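You operate a simulated robot arm through the tools that you are given. There is no shell and no other tool. Be economical: measure what you need, move in short steps, check, and stop when the job is done.

Carry out the task below with a simulated two-armed robot. There is one attempt and no reset: what you move stays moved.

Task
Pick up the white tub from the top of the tools table with one hand, pass it to the other hand and put it on the shelf under the tools table.

It is judged by the outcome, as a careful person would: the job done as asked, and still so three seconds after it is handed in. It fails if anything else is knocked over, pushed out of place, dropped, spilled or broken.

Robot
Two 7-joint arms with two-finger grippers on one trunk, on a base that drives. Base frame: it is fixed to the floor where the robot stands at the start and does not move with it; the origin is under the middle of the robot, x ahead of it, y to its left, z up; the surface under the hand at the start is at about z = 0.8. Units: m, rad, N and s.
The left shoulder is at the start at [0.085, 0.216, 1.117], the right one opposite. With the tool pointing down near the work surface each hand reaches from about 0.32 to 0.84 m from the robot's upright axis, wherever it stands, measured 20 degrees to its own side. Places, roughly: shelf under the tools table [0.6, -0.6, 0.2]. Payload 3.18 kg a hand.
The TCP of each hand is the grasp point between the finger pads, 0.03 m short of the fingertips. In the tool frame z runs along the fingers and y along their closing line. Largest opening 0.144 m; the body of the gripper starts 0.103 m behind the TCP.
Orientation is told as [roll, pitch, yaw] about the base's x, y, z axes, in that order, counted from this pose: with the fingers straight down and closing along the base's y, the tool's x points along the base's -x, its y along +y and its z along -z.

Tools
- The arms move only by the tool jog_arm. It takes "left_steps", "right_steps" or both (then of equal length, played together; a hand with none holds still); each is a list of rows, each a list of 7 numbers: the turn, a rotation vector about the base's x, y, z in rad, then the shift along the base's x, y, z in m, then the opening, from 0 (shut) to 1 (fully open). In form: [[ax, ay, az, tx, ty, tz, jaw], ...]. A call has 1 to 20 rows; each row shifts and turns the commanded pose from where the row before left it. A row lasts 0.2 s, in which the tool goes at most 0.05 m and 0.15 rad; a call with a longer step from one row to the next is refused whole, and so is a gripper value outside its range. A pose out of reach is approached as far as the arm can. The call stops where the force on the tool passes 40 N (or 10 N more than at its start, if that is more) or the arm is blocked; 0.2 s more then pass. Each finger halts on what it meets, pressing with about 22 N; the grip force reading is that of the motor and also rises with nothing between the fingers. The clock runs only during rows and for 0.2 s after the last one: add rows that do not move to give the fingers time. It gives the time, the measured TCP pose, the force on the tool (base axes), the opening and the grip force at its end, in the units of the frame above (readings bear some noise), with the torque about the TCP (base axes, N m) and any sound that the robot's microphone picked up.
- Cameras (640 x 400 px; columns grow to the right, rows downward): "scene" is now at [0.1608, -0.0565, 1.298]; the picture's right is [-0.64, -0.77, 0.00], its down [-0.50, 0.42, -0.76] and it looks along [0.58, -0.49, -0.65] (base axes); focal length 258 px, centre (320, 200). "left" rides on the left gripper at [0.076, -0.016, -0.143] in its tool frame; the picture's right is [0.21, 0.98, 0.00], its down [-0.84, 0.18, -0.51] and it looks along [-0.50, 0.11, 0.86] (tool axes); focal length 218 px, centre (320, 200). "right" rides on the right gripper at [0.076, 0.016, -0.143] in its tool frame; the picture's right is [-0.21, 0.98, 0.00], its down [-0.84, -0.18, -0.51] and it looks along [-0.50, -0.11, 0.86] (tool axes); focal length 218 px, centre (320, 200). There is no depth. A picture from a camera that has moved, and an enlarged one, comes with that camera's place and axes in the base frame and with its lens.
- snapshot(camera): a new picture of that camera. No time passes.
- raise_lower(by): slides the trunk up (or, below 0, down) by that many m; the arms and the scene camera ride with it, the base frame stays. It gives what a move gives, with no picture.
- drive_base(legs): drives the robot by 1 to 6 legs, each [ahead, left, turn to the left] in m, m and rad, along the robot's own axes; the way and the turn of a leg run together, so that a leg with both is an arc; at most 1.5 m and 3.142 rad a leg. The arms and the cameras ride along, it lands a little off, and it stops where it bumps. It gives what a move gives.
- aim_head(pan, tilt): turns the head with the scene camera to pan (to the left, within 1.396 rad either way) and tilt (down, from -0.506 to 1.204), counted from straight ahead of the robot. It gives what a move gives.
- zoom(camera, box): a new picture of the part [left, top, right, bottom] of that camera's present view, enlarged. No time passes.
- job_done(): hands the job in; it is judged then, once.

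Go step by step. Nothing tells you exact positions but the pictures and the camera data: compare them with the known pose of the tool, close in by small moves and look again before you grip or let go. The budget is 120 turns and 100 pictures, counting those below and the enlarged ones. Unless the task says otherwise, let go and move clear before handing in, and close with one line.

The tools are called after "Call:" as name(argument=value, ...) on one line, values as JSON. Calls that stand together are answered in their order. jog_arm: Moves the arms, as the interface text tells. Its arguments: {"type":"object","properties":{"left_steps":{"type":"array","items":{"type":"array","items":{"type":"number"}}},"right_steps":{"type":"array","items":{"type":"array","items":{"type":"number"}}}},"required":[]} The other tools are called the same way: raise_lower (by) slides the trunk up or down; drive_base (legs) drives the base; aim_head (pan, tilt) turns the head that bears the scene camera; snapshot (camera) takes a picture; zoom (camera, box) takes an enlarged picture of a part of a camera's view; job_done () hands the job in.

At the start:

```text
time: 0.0
left_eef_pos: [0.4945, -0.0072, 1.0123]
left_tcp_rot: [0.001, -0.001, -0.001]
left_wrist_force: [0.7, -0.3, -0.6]
left_moment: [-0.04, -0.02, -0.01]
left_gripper_width: 0.1436
left_gripper_force: 0.1
right_eef_pos: [0.3423, -0.528, 1.0706]
right_tcp_rot: [-0.001, 0.0, 0.001]
right_wrist_force: [0.1, 0.1, 0.4]
right_moment: [0.01, 0.01, 0.01]
right_gripper_width: 0.1439
right_gripper_force: 0.0
trunk travel left (down, up): [-0.2, 0.169]
robot x, y, heading: [0.0014, -0.0009, 0.005]
head pan, tilt: [-0.696, 0.712]
```

scene: 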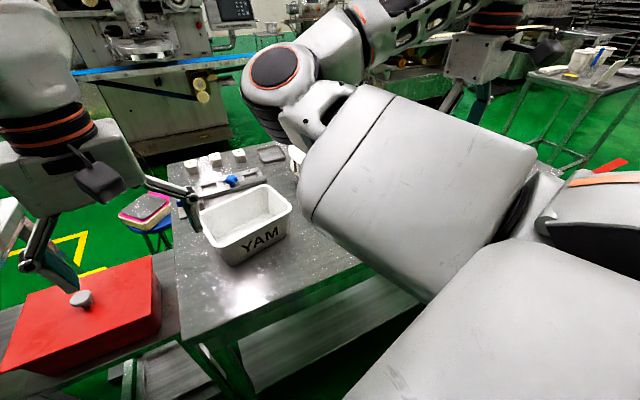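
right: 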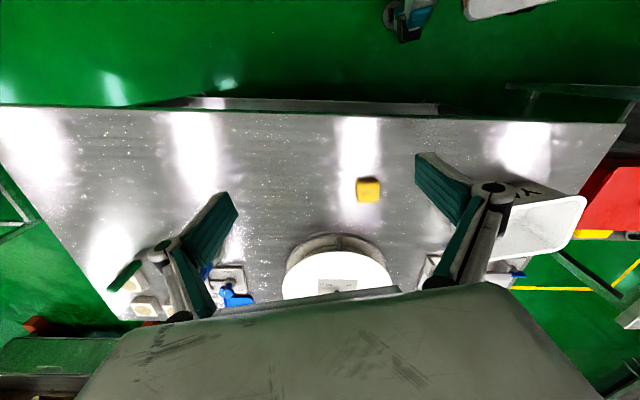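
left: 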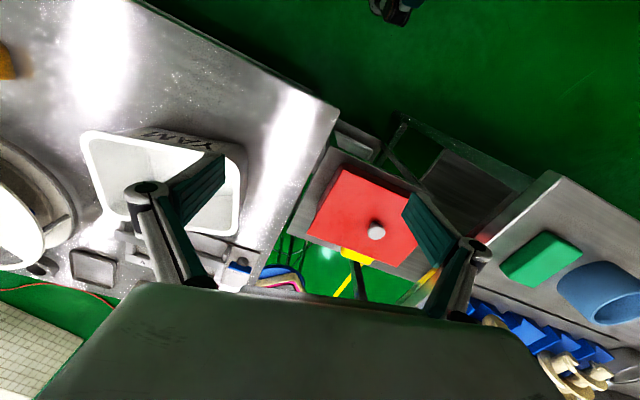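

The YAM tub looks to be near (0.62, -0.21) on the table ahead and to the right, with the shelf below it. I'll look around some more before moving.

Call:
aim_head(pan=-0.3, tilt=0.8)

Call:
snapshot(camera="scene")

Call:
zoom(camera="right", box=[200, 100, 640, 320])

Call:
zoom(camera="left", box=[0, 80, 400, 330])

```text
time: 0.9
left_eef_pos: [0.4951, -0.0064, 1.012]
left_tcp_rot: [0.0, 0.001, -0.001]
left_wrist_force: [0.0, -0.7, -0.3]
left_moment: [0.0, 0.02, 0.04]
left_gripper_width: 0.1439
left_gripper_force: 0.1
right_eef_pos: [0.341, -0.5283, 1.0698]
right_tcp_rot: [0.003, 0.0, 0.0]
right_wrist_force: [-0.2, 0.2, -0.4]
right_moment: [0.01, 0.03, -0.01]
right_gripper_width: 0.1439
right_gripper_force: 0.0
trunk travel left (down, up): [-0.2, 0.169]
robot x, y, heading: [-0.0025, 0.0009, -0.003]
head pan, tilt: [-0.3, 0.799]
```

```text
96 pictures are left
camera scene: at [0.1731, -0.0262, 1.2909], right [-0.3, -0.95, 0.0], down [-0.68, 0.21, -0.7], along [0.67, -0.21, -0.72], focal length 258 px, centre (320, 200)
```

scene: 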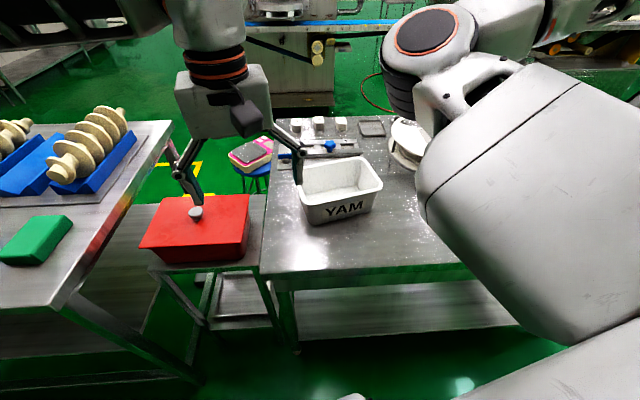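

```text
1.45 times, centred on (420, 210) of right
camera zoom: at [0.2658, -0.5113, 1.2119], right [0.21, 0.98, 0.0], down [0.84, -0.18, 0.51], along [0.5, -0.11, -0.86], focal length 318 px, centre (174, 186)
```

zoom: 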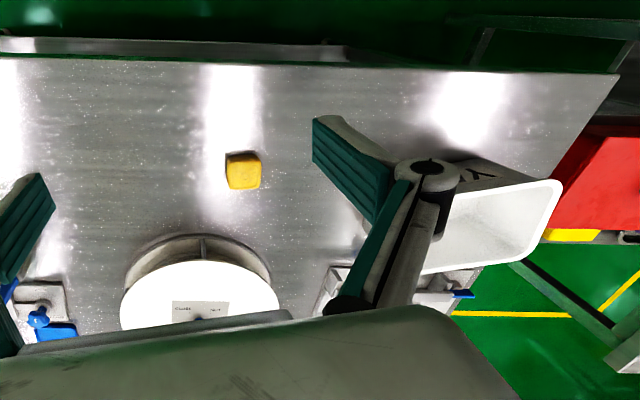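

```text
1.60 times, centred on (200, 205) of left
camera zoom: at [0.4176, -0.0238, 1.1556], right [-0.21, 0.98, 0.0], down [0.84, 0.18, 0.51], along [0.5, 0.11, -0.86], focal length 349 px, centre (512, 192)
```

zoom: 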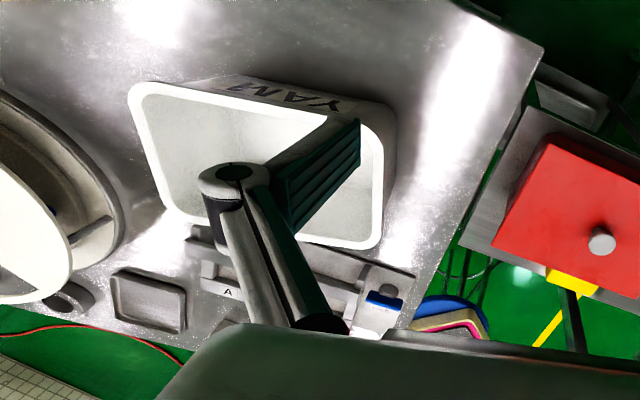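

The tub is open-topped, with its YAM face towards me. I'll zoom in to measure it.

Call:
zoom(camera="scene", box=[240, 100, 440, 225])

Call:
zoom(camera="scene", box=[220, 200, 580, 400])

```text
3.20 times, centred on (340, 162) of scene
camera zoom: at [0.1731, -0.0262, 1.2909], right [-0.3, -0.95, 0.0], down [-0.68, 0.21, -0.7], along [0.67, -0.21, -0.72], focal length 825 px, centre (256, 320)
```

zoom: 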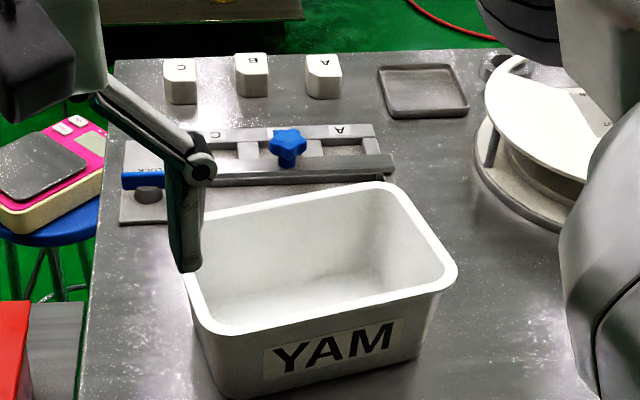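

```text
1.78 times, centred on (400, 300) of scene
camera zoom: at [0.1731, -0.0262, 1.2909], right [-0.3, -0.95, 0.0], down [-0.68, 0.21, -0.7], along [0.67, -0.21, -0.72], focal length 458 px, centre (178, 22)
```

zoom: 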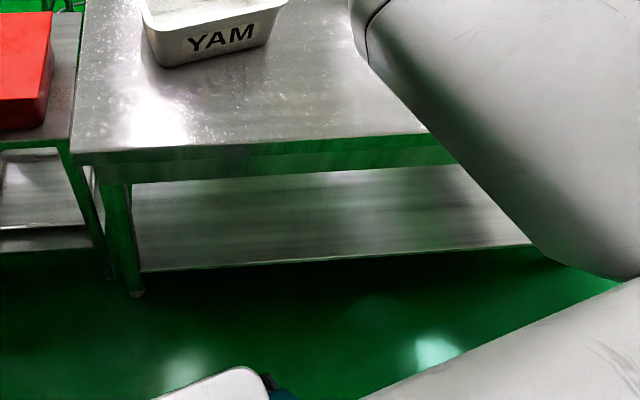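

The tub's rim spans about x 0.545–0.67 and y -0.105 to -0.293, with its top near z 0.885, and the table is at about 0.8. I plan to grip across the short side from above with the left hand, near the left end. The right hand will then take it on a slant and set it on the shelf. First I'll move the right arm out of the way and turn the left hand.

Call:
jog_arm(right_steps=[[0, 0, 0, 0.01, -0.022, 0.003, 1], [0, 0, 0, 0.01, -0.022, 0.003, 1], [0, 0, 0, 0.01, -0.022, 0.003, 1], [0, 0, 0, 0.01, -0.022, 0.003, 1], [0, 0, 0, 0.01, -0.022, 0.003, 1], [0, 0, 0, 0.01, -0.022, 0.003, 1], [0, 0, 0, 0.01, -0.022, 0.003, 1], [0, 0, 0, 0.01, -0.022, 0.003, 1], [0, 0, 0, 0.01, -0.022, 0.003, 1], [0, 0, 0, 0.01, -0.022, 0.003, 1], [0, 0, 0, 0, 0, 0, 1]], left_steps=[[0, 0, 0.1428, 0, 0, 0, 1], [0, 0, 0.1428, 0, 0, 0, 1], [0, 0, 0.1428, 0, 0, 0, 1], [0, 0, 0.1428, 0, 0, 0, 1], [0, 0, 0.1428, 0, 0, 0, 1], [0, 0, 0.1428, 0, 0, 0, 1], [0, 0, 0.1428, 0, 0, 0, 1], [0, 0, 0.1428, 0, 0, 0, 1], [0, 0, 0.1428, 0, 0, 0, 1], [0, 0, 0.1428, 0, 0, 0, 1], [0, 0, 0.1428, 0, 0, 0, 1]])

Call:
snapshot(camera="scene")

```text
time: 3.3
left_eef_pos: [0.4952, -0.0071, 1.0109]
left_tcp_rot: [-0.001, 0.0, 1.574]
left_wrist_force: [-0.9, 0.0, 0.5]
left_moment: [-0.03, 0.04, -0.01]
left_gripper_width: 0.1442
left_gripper_force: 0.1
right_eef_pos: [0.4415, -0.7475, 1.1007]
right_tcp_rot: [-0.003, 0.001, 0.0]
right_wrist_force: [1.1, 0.7, 0.1]
right_moment: [0.01, 0.01, 0.01]
right_gripper_width: 0.144
right_gripper_force: 0.0
trunk travel left (down, up): [-0.2, 0.169]
robot x, y, heading: [-0.004, 0.004, 0.003]
head pan, tilt: [-0.3, 0.799]
```

```text
91 pictures are left
camera scene: at [0.1732, -0.0257, 1.2909], right [-0.3, -0.96, 0.0], down [-0.68, 0.21, -0.7], along [0.67, -0.21, -0.72], focal length 258 px, centre (320, 200)
```

scene: 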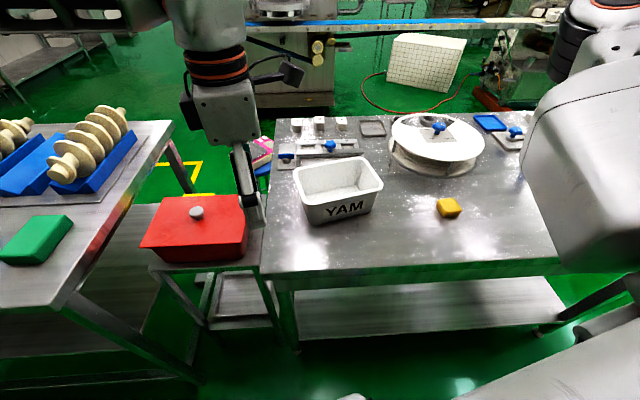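

The view is clear now. I'll measure the rim again and move the left hand over the tub's left half.

Call:
zoom(camera="scene", box=[280, 145, 400, 230])

Call:
jog_arm(left_steps=[[0, 0, 0, 0.0224, -0.028, 0, 1], [0, 0, 0, 0.0224, -0.028, 0, 1], [0, 0, 0, 0.0224, -0.028, 0, 1], [0, 0, 0, 0.0224, -0.028, 0, 1], [0, 0, 0, 0.0224, -0.028, 0, 1], [0, 0, 0, 0, 0, 0, 1]])

Call:
snapshot(camera="left")

Call:
snapshot(camera="scene")

```text
4.71 times, centred on (340, 188) of scene
camera zoom: at [0.1732, -0.0257, 1.2909], right [-0.3, -0.96, 0.0], down [-0.68, 0.21, -0.7], along [0.67, -0.21, -0.72], focal length 1214 px, centre (226, 259)
```

zoom: 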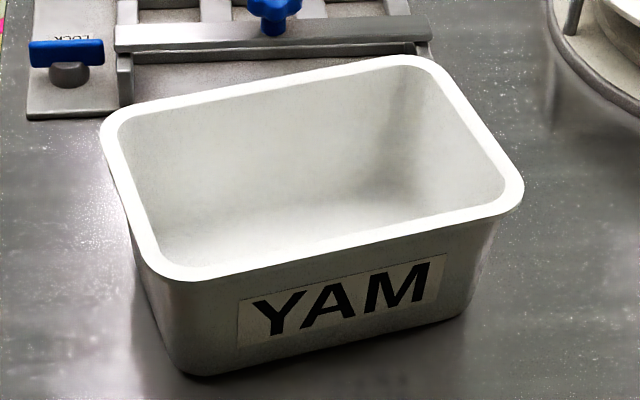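

```text
time: 4.5
left_eef_pos: [0.679, -0.0309, 1.0569]
left_tcp_rot: [0.006, 0.118, 1.782]
left_wrist_force: [-0.7, 0.0, 0.2]
left_moment: [0.0, 0.01, 0.02]
left_gripper_width: 0.1439
left_gripper_force: 0.0
left hand out of reach, approached as far as the arm can: row 5
right_eef_pos: [0.4432, -0.7484, 1.1001]
right_tcp_rot: [0.0, 0.0, -0.001]
right_wrist_force: [0.7, 0.2, -1.1]
right_moment: [0.05, 0.03, -0.01]
right_gripper_width: 0.144
right_gripper_force: 0.1
trunk travel left (down, up): [-0.2, 0.169]
robot x, y, heading: [0.001, -0.0003, 0.001]
head pan, tilt: [-0.3, 0.799]
stopped in row 5 (left hand): the arm was blocked; the commanded pose is now the measured one
```

```text
89 pictures are left
camera left: at [0.7074, -0.0854, 1.209], right [-0.91, -0.41, 0.03], down [-0.36, 0.84, 0.41], along [-0.19, 0.36, -0.91], focal length 218 px, centre (320, 200)
```

left: 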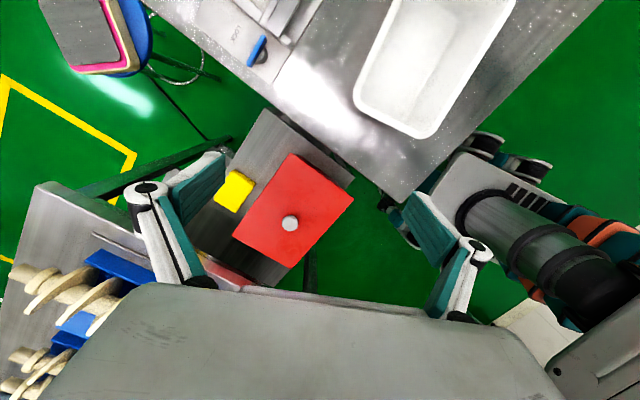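

```text
88 pictures are left
camera scene: at [0.1743, -0.0259, 1.2905], right [-0.29, -0.96, 0.0], down [-0.69, 0.21, -0.7], along [0.67, -0.2, -0.72], focal length 258 px, centre (320, 200)
```

scene: 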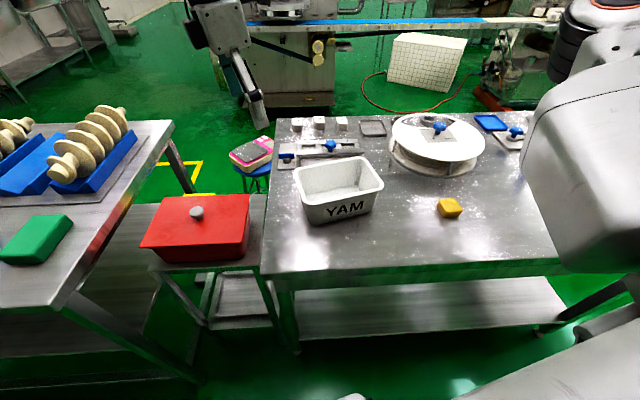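

The left arm hit a limit reaching across with that turn. I'll bring it back to neutral, then drive the base so the tub is in front of the left arm and the robot faces the table squarely.

Call:
jog_arm(left_steps=[[0, 0, -0.1485, -0.0153, 0.002, -0.003, 1], [0, 0, -0.1485, -0.0153, 0.002, -0.003, 1], [0, 0, -0.1485, -0.0153, 0.002, -0.003, 1], [0, 0, -0.1485, -0.0153, 0.002, -0.003, 1], [0, 0, -0.1485, -0.0153, 0.002, -0.003, 1], [0, 0, -0.1485, -0.0153, 0.002, -0.003, 1], [0, 0, -0.1485, -0.0153, 0.002, -0.003, 1], [0, 0, -0.1485, -0.0153, 0.002, -0.003, 1], [0, 0, -0.1485, -0.0153, 0.002, -0.003, 1], [0, 0, -0.1485, -0.0153, 0.002, -0.003, 1], [0, 0, -0.1485, -0.0153, 0.002, -0.003, 1], [0, 0, -0.1485, -0.0153, 0.002, -0.003, 1], [0, -0.118, 0, 0, 0, 0, 1], [0, 0, 0, 0, 0, 0, 1]])

Call:
aim_head(pan=-0.6, tilt=1.1)

Call:
snapshot(camera="scene")

```text
time: 7.5
left_eef_pos: [0.4948, -0.0079, 1.0228]
left_tcp_rot: [0.004, -0.002, -0.005]
left_wrist_force: [0.0, 0.5, -0.4]
left_moment: [0.0, -0.01, 0.01]
left_gripper_width: 0.1439
left_gripper_force: 0.1
right_eef_pos: [0.4415, -0.7491, 1.1002]
right_tcp_rot: [0.0, 0.0, -0.001]
right_wrist_force: [0.2, 0.2, -0.8]
right_moment: [0.0, -0.01, 0.04]
right_gripper_width: 0.144
right_gripper_force: 0.0
trunk travel left (down, up): [-0.2, 0.169]
robot x, y, heading: [-0.0008, -0.0009, 0.0]
head pan, tilt: [-0.3, 0.799]
```

```text
time: 8.3
left_eef_pos: [0.4938, -0.0081, 1.0228]
left_tcp_rot: [0.003, -0.002, -0.004]
left_wrist_force: [0.3, 0.0, 0.4]
left_moment: [-0.01, 0.01, 0.01]
left_gripper_width: 0.144
left_gripper_force: 0.0
right_eef_pos: [0.4409, -0.7482, 1.1003]
right_tcp_rot: [-0.001, 0.0, -0.001]
right_wrist_force: [0.5, -0.1, 0.1]
right_moment: [-0.04, 0.02, -0.02]
right_gripper_width: 0.144
right_gripper_force: 0.1
trunk travel left (down, up): [-0.2, 0.169]
robot x, y, heading: [-0.0001, -0.0038, 0.001]
head pan, tilt: [-0.6, 1.1]
```

```text
87 pictures are left
camera scene: at [0.1482, -0.0379, 1.2692], right [-0.56, -0.83, 0.0], down [-0.74, 0.5, -0.45], along [0.38, -0.26, -0.89], focal length 258 px, centre (320, 200)
```

scene: 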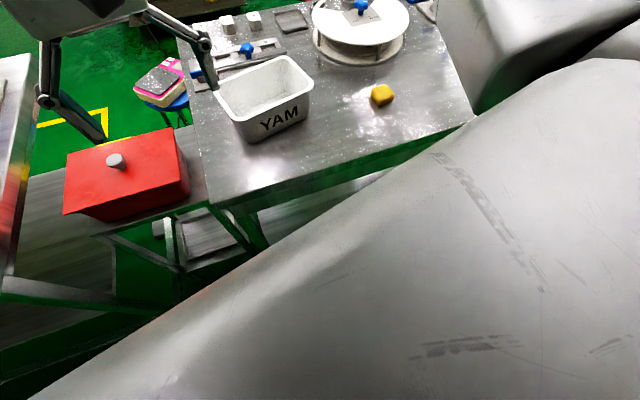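

The floor to the right looks clear. I'll turn square to the table and strafe right.

Call:
drive_base(legs=[[-0.05, 0, 0], [0, 0, -0.245], [0, -0.3, 0]])

Call:
aim_head(pan=0.2, tilt=0.85)

Call:
snapshot(camera="scene")

Call:
snapshot(camera="left")

```text
time: 12.8
left_eef_pos: [0.3549, -0.4195, 1.0228]
left_tcp_rot: [0.003, -0.002, -0.249]
left_wrist_force: [0.0, 0.5, 0.0]
left_moment: [-0.02, 0.02, 0.02]
left_gripper_width: 0.1436
left_gripper_force: 0.0
right_eef_pos: [0.124, -1.1247, 1.1009]
right_tcp_rot: [0.0, 0.0, -0.246]
right_wrist_force: [0.3, -0.3, 0.1]
right_moment: [0.05, -0.03, 0.01]
right_gripper_width: 0.144
right_gripper_force: 0.0
trunk travel left (down, up): [-0.2, 0.169]
robot x, y, heading: [-0.1233, -0.2921, -0.244]
head pan, tilt: [-0.6, 1.1]
```

```text
time: 14.0
left_eef_pos: [0.3547, -0.4187, 1.0229]
left_tcp_rot: [0.004, -0.001, -0.249]
left_wrist_force: [0.0, -0.2, 0.4]
left_moment: [-0.01, -0.01, 0.0]
left_gripper_width: 0.1441
left_gripper_force: 0.1
right_eef_pos: [0.125, -1.1233, 1.1012]
right_tcp_rot: [0.0, -0.001, -0.247]
right_wrist_force: [0.3, 0.3, 0.1]
right_moment: [0.04, 0.0, 0.02]
right_gripper_width: 0.1439
right_gripper_force: 0.1
trunk travel left (down, up): [-0.2, 0.169]
robot x, y, heading: [-0.1236, -0.2949, -0.252]
head pan, tilt: [0.201, 0.85]
```

```text
86 pictures are left
camera scene: at [0.0486, -0.32, 1.2868], right [-0.04, -1.0, 0.0], down [-0.75, 0.03, -0.66], along [0.66, -0.03, -0.75], focal length 258 px, centre (320, 200)
```

scene: 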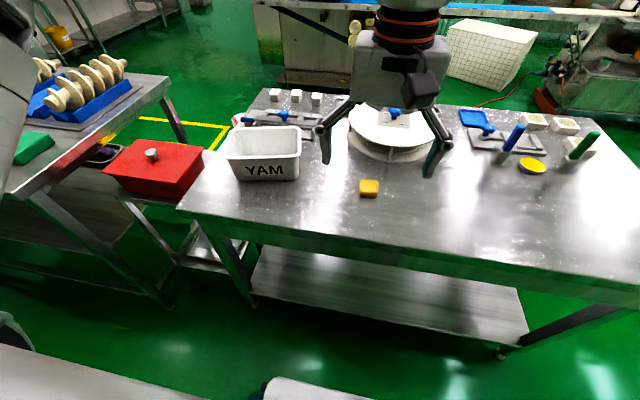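

```text
85 pictures are left
camera left: at [0.2751, -0.417, 1.1668], right [0.04, 1.0, 0.0], down [0.86, -0.03, 0.51], along [0.51, -0.02, -0.86], focal length 218 px, centre (320, 200)
```

left: 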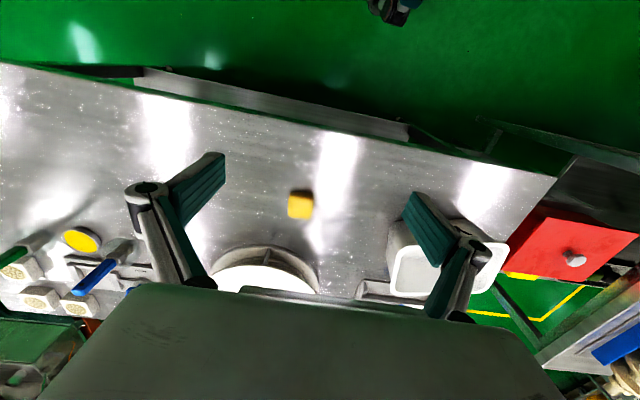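

The robot is now square to the table with the tub ahead and to the left. I'll turn the left hand so it closes along x and bring it above the tub's left half.

Call:
jog_arm(left_steps=[[0, 0, 0.13, 0.0179, 0.0189, 0, 1], [0, 0, 0.13, 0.0179, 0.0189, 0, 1], [0, 0, 0.13, 0.0179, 0.0189, 0, 1], [0, 0, 0.13, 0.0179, 0.0189, 0, 1], [0, 0, 0.13, 0.0179, 0.0189, 0, 1], [0, 0, 0.13, 0.0179, 0.0189, 0, 1], [0, 0, 0.13, 0.0179, 0.0189, 0, 1], [0, 0, 0.13, 0.0179, 0.0189, 0, 1], [0, 0, 0.13, 0.0179, 0.0189, 0, 1], [0, 0, 0.13, 0.0179, 0.0189, 0, 1], [0, 0, 0.13, 0.0179, 0.0189, 0, 1], [0, 0, 0.13, 0.0179, 0.0189, 0, 1], [0, 0, 0.13, 0.0179, 0.0189, 0, 1], [0, 0, 0.13, 0.0179, 0.0189, 0, 1], [0, 0, 0, 0, 0, 0, 1]])

Call:
snapshot(camera="left")

Call:
snapshot(camera="scene")

```text
time: 17.2
left_eef_pos: [0.604, -0.1549, 1.0225]
left_tcp_rot: [0.002, -0.002, 1.572]
left_wrist_force: [-0.6, -0.6, -0.6]
left_moment: [0.01, -0.02, 0.02]
left_gripper_width: 0.1438
left_gripper_force: 0.1
right_eef_pos: [0.1236, -1.1241, 1.1005]
right_tcp_rot: [-0.001, 0.001, -0.245]
right_wrist_force: [0.1, -0.6, 0.2]
right_moment: [0.01, 0.03, 0.02]
right_gripper_width: 0.144
right_gripper_force: 0.0
trunk travel left (down, up): [-0.2, 0.169]
robot x, y, heading: [-0.1236, -0.2915, -0.245]
head pan, tilt: [0.201, 0.85]
```

```text
84 pictures are left
camera left: at [0.6208, -0.2314, 1.1668], right [-0.98, -0.21, 0.0], down [-0.18, 0.84, 0.51], along [-0.11, 0.5, -0.86], focal length 218 px, centre (320, 200)
```

left: 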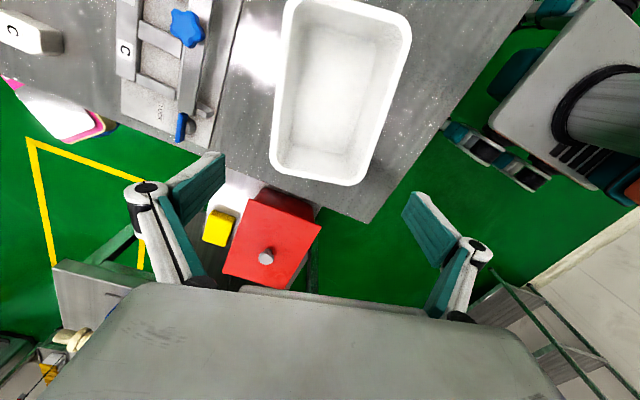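

```text
83 pictures are left
camera scene: at [0.0484, -0.3202, 1.2869], right [-0.04, -1.0, 0.0], down [-0.75, 0.03, -0.66], along [0.66, -0.03, -0.75], focal length 258 px, centre (320, 200)
```

scene: 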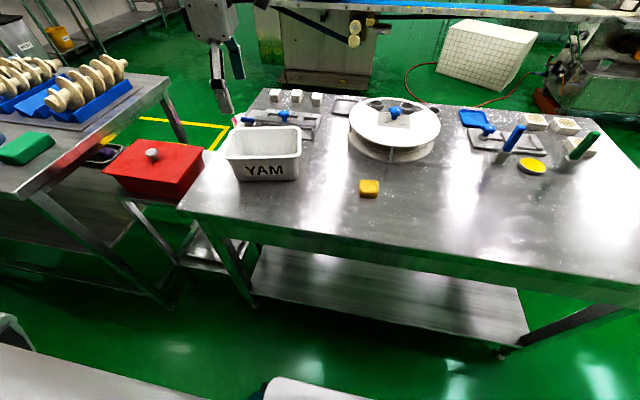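

The wrist view puts the tub's centre near (0.596, -0.195), with the rim at z≈0.895. I'll correct and come down to just above the rim, then check again.

Call:
jog_arm(left_steps=[[0, 0, 0, -0.004, 0.004, -0.02, 1], [0, 0, 0, -0.004, 0.004, -0.02, 1], [0, 0, 0, 0, 0, -0.02, 1], [0, 0, 0, 0, 0, 0, 1]])

Call:
snapshot(camera="left")

Call:
aim_head(pan=0.6, tilt=0.7)

Call:
zoom(camera="scene", box=[200, 50, 440, 200])

```text
time: 18.2
left_eef_pos: [0.5975, -0.147, 0.9634]
left_tcp_rot: [0.002, -0.001, 1.571]
left_wrist_force: [-0.9, 0.8, 0.1]
left_moment: [0.01, -0.02, 0.03]
left_gripper_width: 0.1444
left_gripper_force: 0.1
right_eef_pos: [0.124, -1.1235, 1.1008]
right_tcp_rot: [-0.001, 0.0, -0.247]
right_wrist_force: [0.7, -0.3, -0.7]
right_moment: [-0.01, 0.0, 0.0]
right_gripper_width: 0.1439
right_gripper_force: 0.1
trunk travel left (down, up): [-0.2, 0.169]
robot x, y, heading: [-0.1238, -0.2897, -0.244]
head pan, tilt: [0.201, 0.85]
```

```text
82 pictures are left
camera left: at [0.6128, -0.2236, 1.1068], right [-0.98, -0.21, 0.0], down [-0.18, 0.84, 0.51], along [-0.11, 0.5, -0.86], focal length 218 px, centre (320, 200)
```

left: 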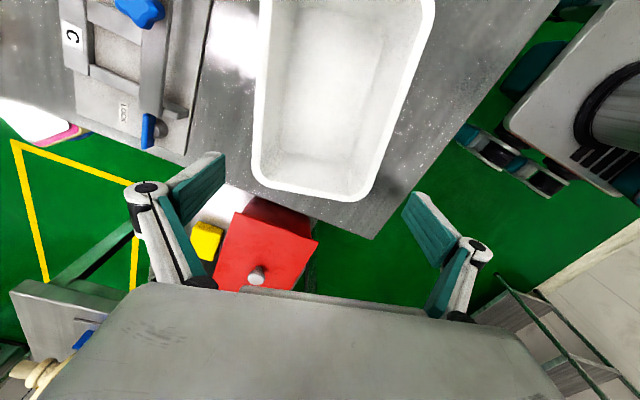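

```text
time: 19.1
left_eef_pos: [0.5976, -0.1457, 0.9624]
left_tcp_rot: [0.005, -0.002, 1.572]
left_wrist_force: [-0.4, -0.4, 0.4]
left_moment: [-0.01, 0.01, -0.02]
left_gripper_width: 0.1442
left_gripper_force: 0.1
right_eef_pos: [0.1239, -1.1243, 1.1008]
right_tcp_rot: [0.001, -0.001, -0.247]
right_wrist_force: [-0.5, 0.2, 0.3]
right_moment: [-0.01, -0.02, 0.01]
right_gripper_width: 0.1443
right_gripper_force: 0.1
trunk travel left (down, up): [-0.2, 0.169]
robot x, y, heading: [-0.122, -0.2888, -0.243]
head pan, tilt: [0.6, 0.7]
```

```text
2.67 times, centred on (320, 125) of scene
camera zoom: at [0.0501, -0.287, 1.2991], right [0.35, -0.94, 0.0], down [-0.6, -0.22, -0.76], along [0.72, 0.27, -0.64], focal length 688 px, centre (320, 400)
```

zoom: 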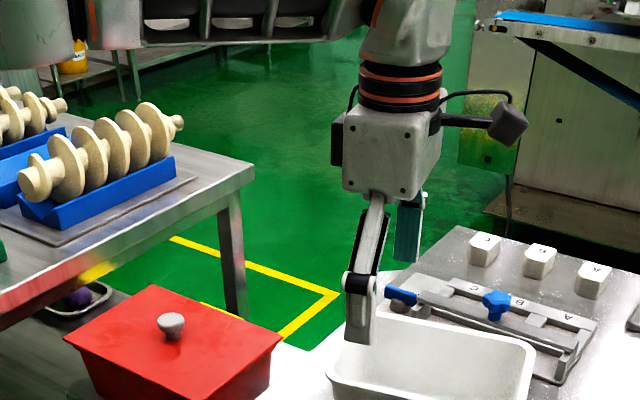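

The fingers are centred on the tub at x≈0.598. I'll lower slowly around it.

Call:
jog_arm(left_steps=[[0, 0, 0, 0, 0, -0.015, 1], [0, 0, 0, 0, 0, -0.015, 1], [0, 0, 0, 0, 0, -0.015, 1], [0, 0, 0, 0, 0, 0, 1]])

Call:
zoom(camera="scene", box=[260, 110, 440, 230])

Call:
snapshot(camera="left")

```text
time: 20.1
left_eef_pos: [0.5962, -0.1458, 0.9183]
left_tcp_rot: [0.004, -0.002, 1.571]
left_wrist_force: [1.1, 0.1, -0.4]
left_moment: [-0.02, -0.03, 0.01]
left_gripper_width: 0.1438
left_gripper_force: 0.0
right_eef_pos: [0.1239, -1.1245, 1.101]
right_tcp_rot: [-0.001, 0.0, -0.247]
right_wrist_force: [0.2, -0.4, -0.3]
right_moment: [-0.03, 0.01, 0.02]
right_gripper_width: 0.1441
right_gripper_force: 0.1
trunk travel left (down, up): [-0.2, 0.169]
robot x, y, heading: [-0.1248, -0.2935, -0.243]
head pan, tilt: [0.6, 0.7]
```

```text
3.33 times, centred on (350, 170) of scene
camera zoom: at [0.0499, -0.287, 1.2992], right [0.35, -0.94, 0.0], down [-0.6, -0.22, -0.77], along [0.72, 0.27, -0.64], focal length 860 px, centre (220, 300)
```

zoom: 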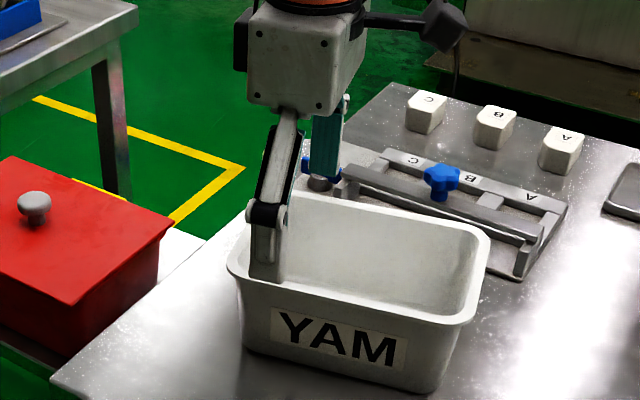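

```text
79 pictures are left
camera left: at [0.6118, -0.2239, 1.0621], right [-0.98, -0.21, 0.0], down [-0.18, 0.84, 0.51], along [-0.11, 0.5, -0.86], focal length 218 px, centre (320, 200)
```

left: 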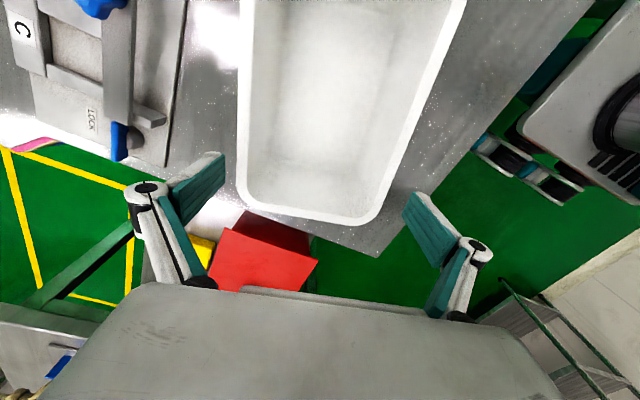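

The gap is slightly tighter on the far side, so I'll shift 3 mm and go down around the tub.

Call:
jog_arm(left_steps=[[0, 0, 0, 0.003, 0, 0, 1], [0, 0, 0, 0, 0, -0.012, 1], [0, 0, 0, 0, 0, -0.012, 1], [0, 0, 0, 0, 0, -0.012, 1], [0, 0, 0, 0, 0, -0.012, 1], [0, 0, 0, 0, 0, -0.012, 1], [0, 0, 0, 0, 0, 0, 1]])

Call:
zoom(camera="scene", box=[260, 110, 440, 230])

Call:
snapshot(camera="left")

```text
time: 21.6
left_eef_pos: [0.6014, -0.1457, 0.8585]
left_tcp_rot: [0.003, -0.003, 1.57]
left_wrist_force: [-0.2, -0.4, -0.7]
left_moment: [0.06, 0.0, 0.01]
left_gripper_width: 0.144
left_gripper_force: 0.0
right_eef_pos: [0.1241, -1.1231, 1.1006]
right_tcp_rot: [0.0, 0.0, -0.247]
right_wrist_force: [-0.7, 0.4, -0.3]
right_moment: [-0.02, 0.01, -0.02]
right_gripper_width: 0.144
right_gripper_force: 0.0
trunk travel left (down, up): [-0.2, 0.169]
robot x, y, heading: [-0.1215, -0.2892, -0.242]
head pan, tilt: [0.6, 0.7]
```

```text
3.33 times, centred on (350, 170) of scene
camera zoom: at [0.0499, -0.2869, 1.2992], right [0.35, -0.94, 0.0], down [-0.6, -0.22, -0.77], along [0.72, 0.27, -0.64], focal length 860 px, centre (220, 300)
```

zoom: 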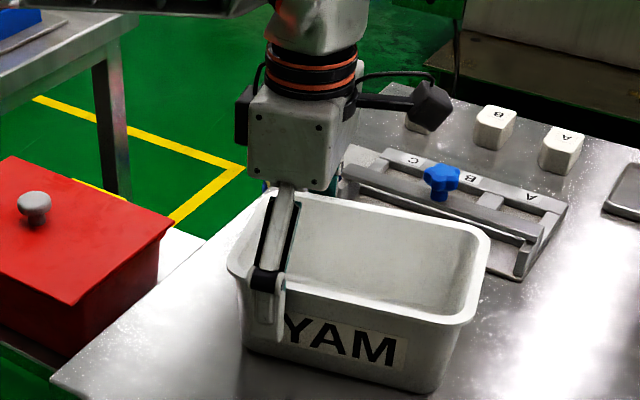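

```text
77 pictures are left
camera left: at [0.616, -0.224, 1.0018], right [-0.98, -0.21, 0.0], down [-0.18, 0.84, 0.51], along [-0.11, 0.5, -0.86], focal length 218 px, centre (320, 200)
```

left: 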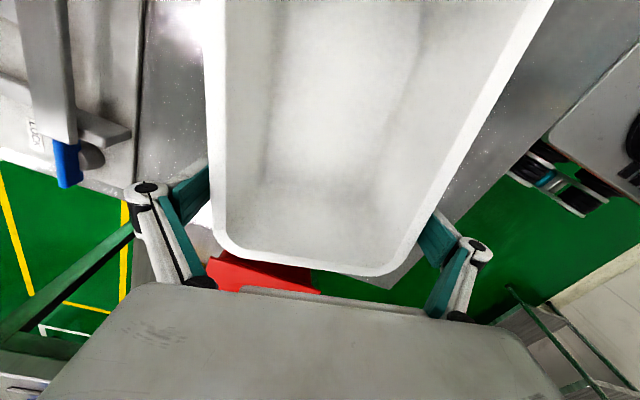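

The fingers straddle the tub below the rim with no contact. I'll close now.

Call:
jog_arm(left_steps=[[0, 0, 0, 0, 0, 0, 0.8], [0, 0, 0, 0, 0, 0, 0.7], [0, 0, 0, 0, 0, 0, 0.5], [0, 0, 0, 0, 0, 0, 0.3], [0, 0, 0, 0, 0, 0, 0.0], [0, 0, 0, 0, 0, 0, 0]])

Call:
snapshot(camera="left")

Call:
zoom(camera="scene", box=[260, 110, 440, 230])

```text
time: 23.1
left_eef_pos: [0.6008, -0.1471, 0.8583]
left_tcp_rot: [0.004, -0.002, 1.569]
left_wrist_force: [-0.3, 0.6, 0.6]
left_moment: [0.07, -0.03, -0.01]
left_gripper_width: 0.1171
left_gripper_force: 22.3
right_eef_pos: [0.1247, -1.1237, 1.1002]
right_tcp_rot: [0.0, -0.001, -0.247]
right_wrist_force: [0.8, 1.6, -0.2]
right_moment: [0.01, 0.0, -0.01]
right_gripper_width: 0.144
right_gripper_force: 0.1
trunk travel left (down, up): [-0.2, 0.169]
robot x, y, heading: [-0.1208, -0.2922, -0.245]
head pan, tilt: [0.6, 0.7]
```

```text
76 pictures are left
camera left: at [0.6162, -0.2239, 1.0015], right [-0.98, -0.21, 0.0], down [-0.18, 0.84, 0.51], along [-0.11, 0.5, -0.86], focal length 218 px, centre (320, 200)
```

left: 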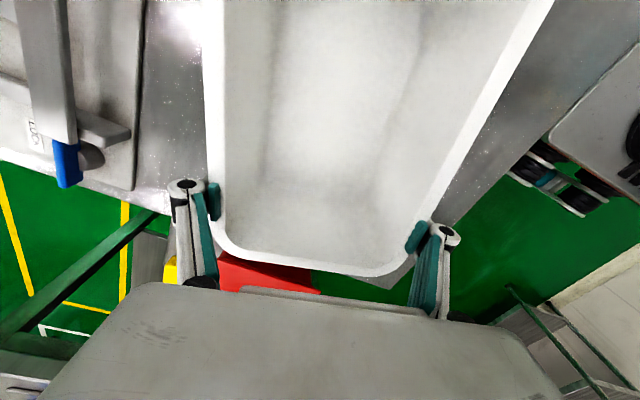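

```text
3.33 times, centred on (350, 170) of scene
camera zoom: at [0.0502, -0.2869, 1.2991], right [0.35, -0.94, 0.0], down [-0.6, -0.22, -0.76], along [0.72, 0.27, -0.64], focal length 860 px, centre (220, 300)
```

zoom: 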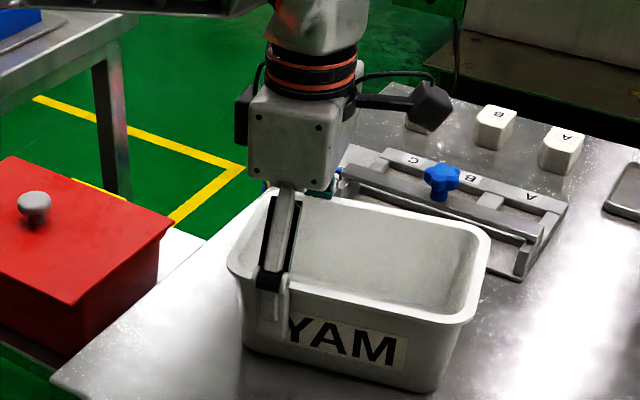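

It's gripped at 0.117 m with 22 N. I'll lift a little and check.

Call:
jog_arm(left_steps=[[0, 0, 0, 0, 0, 0.005, 0], [0, 0, 0, 0, 0, 0.01, 0], [0, 0, 0, 0, 0, 0.015, 0], [0, 0, 0, 0, 0, 0.01, 0], [0, 0, 0, 0, 0, 0, 0]])

Call:
zoom(camera="scene", box=[260, 110, 440, 230])

```text
time: 24.2
left_eef_pos: [0.5993, -0.1465, 0.8981]
left_tcp_rot: [0.005, -0.003, 1.572]
left_wrist_force: [-0.5, 0.0, -1.3]
left_moment: [0.06, 0.02, 0.04]
left_gripper_width: 0.1176
left_gripper_force: 21.4
right_eef_pos: [0.1245, -1.1247, 1.0999]
right_tcp_rot: [-0.001, 0.001, -0.246]
right_wrist_force: [0.1, 0.3, -0.4]
right_moment: [-0.01, 0.0, -0.01]
right_gripper_width: 0.144
right_gripper_force: 0.0
trunk travel left (down, up): [-0.2, 0.169]
robot x, y, heading: [-0.1229, -0.2922, -0.24]
head pan, tilt: [0.6, 0.7]
```

```text
3.33 times, centred on (350, 170) of scene
camera zoom: at [0.0503, -0.2869, 1.299], right [0.35, -0.94, 0.0], down [-0.6, -0.22, -0.76], along [0.72, 0.27, -0.64], focal length 860 px, centre (220, 300)
```

zoom: 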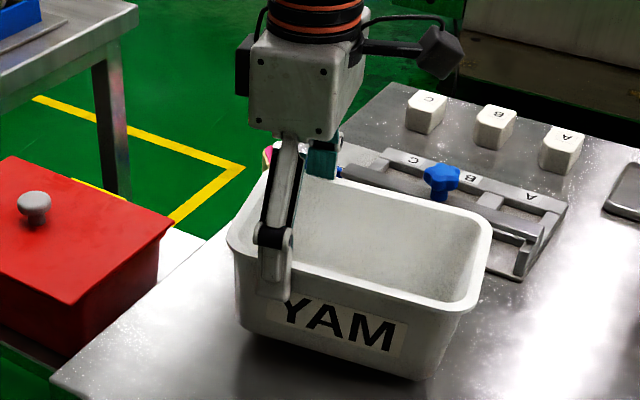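

The tub's left end rose, but it tilts and the grip may have slid. I'll look closer.

Call:
snapshot(camera="left")

Call:
aim_head(pan=0.35, tilt=0.6)

Call:
zoom(camera="scene", box=[160, 100, 400, 250])

```text
73 pictures are left
camera left: at [0.6155, -0.2243, 1.0417], right [-0.98, -0.21, 0.0], down [-0.18, 0.84, 0.51], along [-0.11, 0.5, -0.86], focal length 218 px, centre (320, 200)
```

left: 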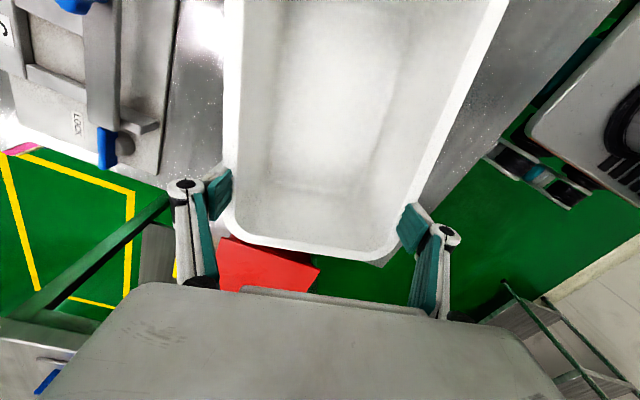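

```text
time: 25.0
left_eef_pos: [0.6, -0.1468, 0.8968]
left_tcp_rot: [0.004, -0.001, 1.571]
left_wrist_force: [-0.2, 0.4, -1.4]
left_moment: [0.08, 0.02, -0.02]
left_gripper_width: 0.1172
left_gripper_force: 21.9
right_eef_pos: [0.1247, -1.1244, 1.1007]
right_tcp_rot: [0.0, -0.001, -0.245]
right_wrist_force: [-0.3, 0.8, -0.9]
right_moment: [0.0, 0.0, 0.02]
right_gripper_width: 0.1441
right_gripper_force: 0.0
trunk travel left (down, up): [-0.2, 0.169]
robot x, y, heading: [-0.1248, -0.2896, -0.24]
head pan, tilt: [0.351, 0.6]
```

```text
2.67 times, centred on (280, 175) of scene
camera zoom: at [0.0585, -0.3071, 1.3077], right [0.11, -0.99, 0.0], down [-0.56, -0.06, -0.82], along [0.82, 0.09, -0.57], focal length 688 px, centre (427, 267)
```

zoom: 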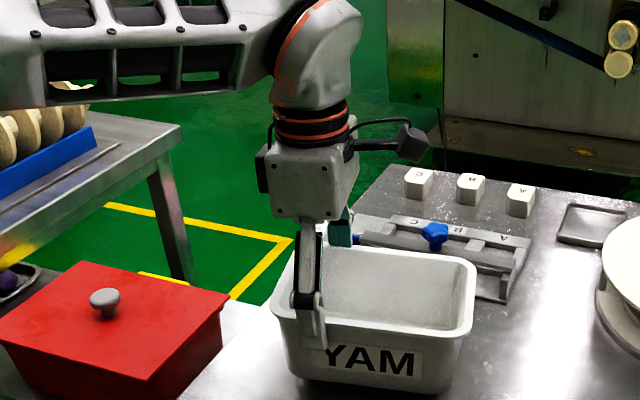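

The load reads about 1.4 N and the moment is steady. I'll lift a little more to see if the grip now holds.

Call:
jog_arm(left_steps=[[0, 0, 0, 0, 0, 0.005, 0], [0, 0, 0, 0, 0, 0.005, 0], [0, 0, 0, 0, 0, 0.005, 0], [0, 0, 0, 0, 0, 0.005, 0], [0, 0, 0, 0, 0, 0, 0]])

Call:
snapshot(camera="left")

Call:
zoom(camera="scene", box=[160, 100, 400, 250])

```text
time: 26.2
left_eef_pos: [0.5991, -0.1458, 0.9173]
left_tcp_rot: [0.004, -0.002, 1.571]
left_wrist_force: [-0.3, -0.1, -1.0]
left_moment: [0.08, -0.02, -0.02]
left_gripper_width: 0.1174
left_gripper_force: 21.6
right_eef_pos: [0.1242, -1.1238, 1.1006]
right_tcp_rot: [-0.002, 0.002, -0.246]
right_wrist_force: [0.1, 0.4, 0.2]
right_moment: [0.0, 0.0, -0.02]
right_gripper_width: 0.1438
right_gripper_force: 0.1
trunk travel left (down, up): [-0.2, 0.169]
robot x, y, heading: [-0.1234, -0.2901, -0.247]
head pan, tilt: [0.351, 0.6]
```

```text
71 pictures are left
camera left: at [0.6156, -0.2236, 1.0617], right [-0.98, -0.21, 0.0], down [-0.18, 0.84, 0.51], along [-0.11, 0.5, -0.86], focal length 218 px, centre (320, 200)
```

left: 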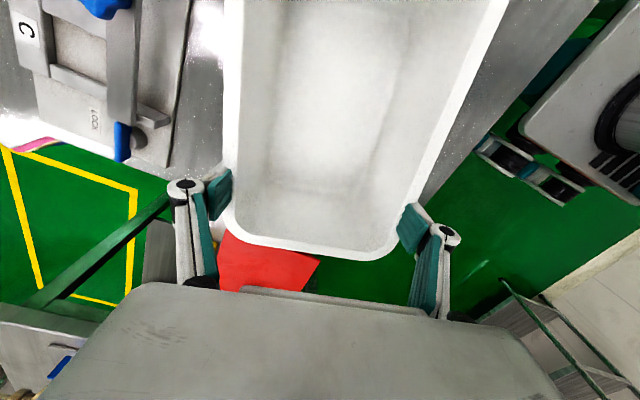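

```text
2.67 times, centred on (280, 175) of scene
camera zoom: at [0.0585, -0.3071, 1.3077], right [0.11, -0.99, 0.0], down [-0.56, -0.06, -0.82], along [0.82, 0.09, -0.57], focal length 688 px, centre (427, 267)
```

zoom: 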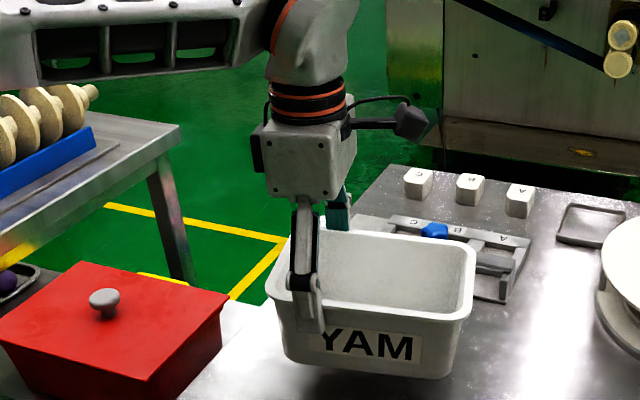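

The tub is now off the table, level and moving with the hand, with its lip resting on the pads. I'll lift higher, then back the base away for the handover.

Call:
jog_arm(left_steps=[[0, 0, 0, 0, 0, 0.01, 0], [0, 0, 0, 0, 0, 0.015, 0], [0, 0, 0, 0, 0, 0.015, 0], [0, 0, 0, 0, 0, 0.015, 0], [0, 0, 0, 0, 0, 0.015, 0], [0, 0, 0, 0, 0, 0.015, 0], [0, 0, 0, 0, 0, 0.01, 0], [0, 0, 0, 0, 0, 0, 0]])

Call:
snapshot(camera="left")

Call:
drive_base(legs=[[-0.3, 0, 0]])

Call:
snapshot(camera="scene")

```text
time: 28.0
left_eef_pos: [0.6005, -0.1455, 1.013]
left_tcp_rot: [0.003, -0.001, 1.57]
left_wrist_force: [0.5, 1.4, -1.3]
left_moment: [0.06, -0.01, 0.0]
left_gripper_width: 0.1177
left_gripper_force: 22.1
right_eef_pos: [0.1258, -1.1225, 1.1]
right_tcp_rot: [-0.001, 0.001, -0.247]
right_wrist_force: [0.0, 0.1, 0.3]
right_moment: [0.0, -0.01, -0.01]
right_gripper_width: 0.144
right_gripper_force: 0.1
trunk travel left (down, up): [-0.2, 0.169]
robot x, y, heading: [-0.121, -0.2871, -0.245]
head pan, tilt: [0.351, 0.6]
```

```text
69 pictures are left
camera left: at [0.6156, -0.2234, 1.1567], right [-0.98, -0.21, 0.0], down [-0.18, 0.84, 0.51], along [-0.11, 0.5, -0.86], focal length 218 px, centre (320, 200)
```

left: 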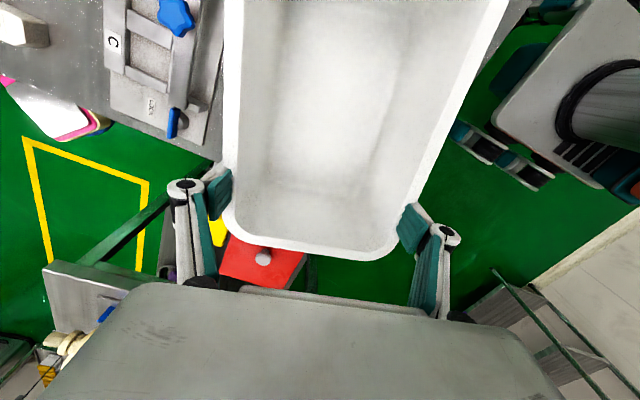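

```text
time: 30.1
left_eef_pos: [0.3098, -0.0734, 1.0137]
left_tcp_rot: [0.003, -0.002, 1.57]
left_wrist_force: [-0.1, -0.8, -1.4]
left_moment: [0.06, 0.0, 0.02]
left_gripper_width: 0.1174
left_gripper_force: 22.2
right_eef_pos: [-0.166, -1.0517, 1.1004]
right_tcp_rot: [0.001, -0.001, -0.246]
right_wrist_force: [-0.1, 0.8, -0.1]
right_moment: [-0.02, -0.02, 0.02]
right_gripper_width: 0.1441
right_gripper_force: 0.0
trunk travel left (down, up): [-0.2, 0.169]
robot x, y, heading: [-0.4122, -0.2198, -0.249]
head pan, tilt: [0.351, 0.6]
```

```text
68 pictures are left
camera scene: at [-0.2316, -0.2349, 1.3078], right [0.11, -0.99, 0.0], down [-0.56, -0.06, -0.83], along [0.82, 0.09, -0.56], focal length 258 px, centre (320, 200)
```

scene: 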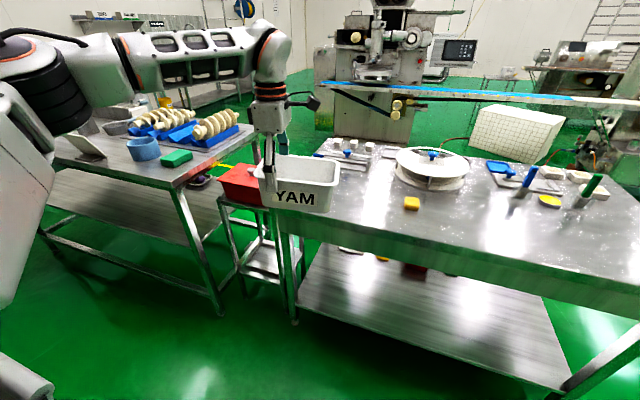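

The grip is steady and the shelf is in clear view. I'll bring the tub in front of the chest and turn it so its free end points back towards the right hand.

Call:
jog_arm(left_steps=[[0, 0, -0.1014, -0.0095, -0.019, 0, 0], [0, 0, -0.1014, -0.0095, -0.019, 0, 0], [0, 0, -0.1014, -0.0095, -0.019, 0, 0], [0, 0, -0.1014, -0.0095, -0.019, 0, 0], [0, 0, -0.1014, -0.0095, -0.019, 0, 0], [0, 0, -0.1014, -0.0095, -0.019, 0, 0], [0, 0, -0.1014, -0.0095, -0.019, 0, 0], [0, 0, -0.1014, -0.0095, -0.019, 0, 0], [0, 0, -0.1014, -0.0095, -0.019, 0, 0], [0, 0, -0.1014, -0.0095, -0.019, 0, 0], [0, 0, -0.1014, -0.0095, -0.019, 0, 0], [0, 0, -0.1014, -0.0095, -0.019, 0, 0], [0, 0, -0.1014, -0.0095, -0.019, 0, 0], [0, 0, -0.1014, -0.0095, -0.019, 0, 0], [0, 0, 0, 0, 0, 0, 0]])

Call:
aim_head(pan=0.0, tilt=0.7)

Call:
snapshot(camera="scene")

Call:
snapshot(camera="left")

```text
time: 33.3
left_eef_pos: [0.1775, -0.34, 1.0129]
left_tcp_rot: [0.004, -0.002, 0.152]
left_wrist_force: [0.4, -0.8, -0.5]
left_moment: [0.04, -0.08, -0.02]
left_gripper_width: 0.1177
left_gripper_force: 21.6
right_eef_pos: [-0.1654, -1.053, 1.101]
right_tcp_rot: [-0.001, -0.001, -0.247]
right_wrist_force: [-0.4, 0.5, 0.6]
right_moment: [-0.03, 0.01, -0.05]
right_gripper_width: 0.1439
right_gripper_force: 0.1
trunk travel left (down, up): [-0.2, 0.169]
robot x, y, heading: [-0.4135, -0.2163, -0.245]
head pan, tilt: [0.351, 0.6]
```

```text
time: 34.1
left_eef_pos: [0.1773, -0.3411, 1.0131]
left_tcp_rot: [0.002, -0.003, 0.152]
left_wrist_force: [-0.5, 0.8, -0.9]
left_moment: [0.03, -0.09, 0.01]
left_gripper_width: 0.1177
left_gripper_force: 21.9
right_eef_pos: [-0.1649, -1.0519, 1.0998]
right_tcp_rot: [-0.001, -0.002, -0.246]
right_wrist_force: [0.4, 0.0, -0.4]
right_moment: [-0.01, 0.0, 0.0]
right_gripper_width: 0.144
right_gripper_force: 0.1
trunk travel left (down, up): [-0.2, 0.169]
robot x, y, heading: [-0.4139, -0.219, -0.242]
head pan, tilt: [0.0, 0.7]
```

```text
67 pictures are left
camera scene: at [-0.2366, -0.2649, 1.2991], right [-0.24, -0.97, 0.0], down [-0.62, 0.16, -0.77], along [0.74, -0.18, -0.64], focal length 258 px, centre (320, 200)
```

scene: 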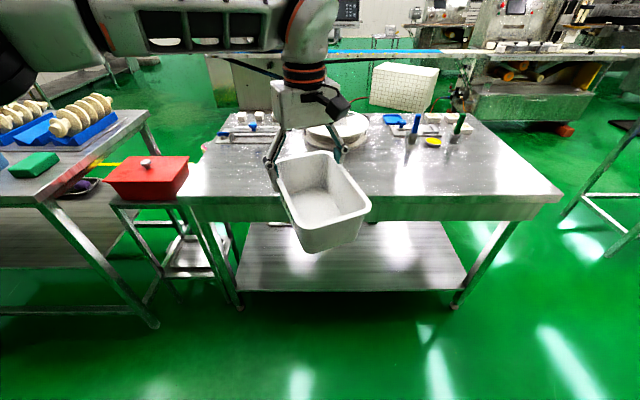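

```text
66 pictures are left
camera left: at [0.1025, -0.3691, 1.1568], right [-0.35, 0.94, 0.0], down [0.81, 0.3, 0.51], along [0.48, 0.18, -0.86], focal length 218 px, centre (320, 200)
```

left: 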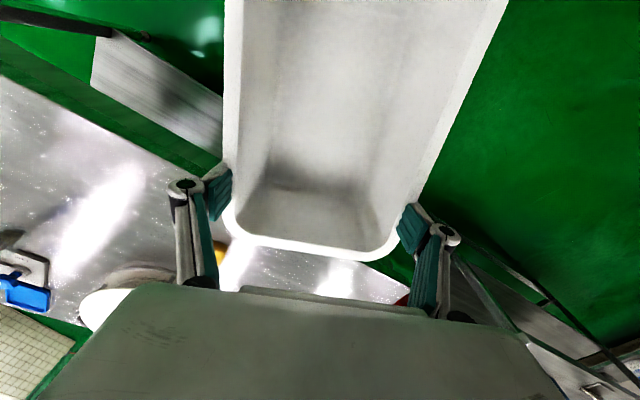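

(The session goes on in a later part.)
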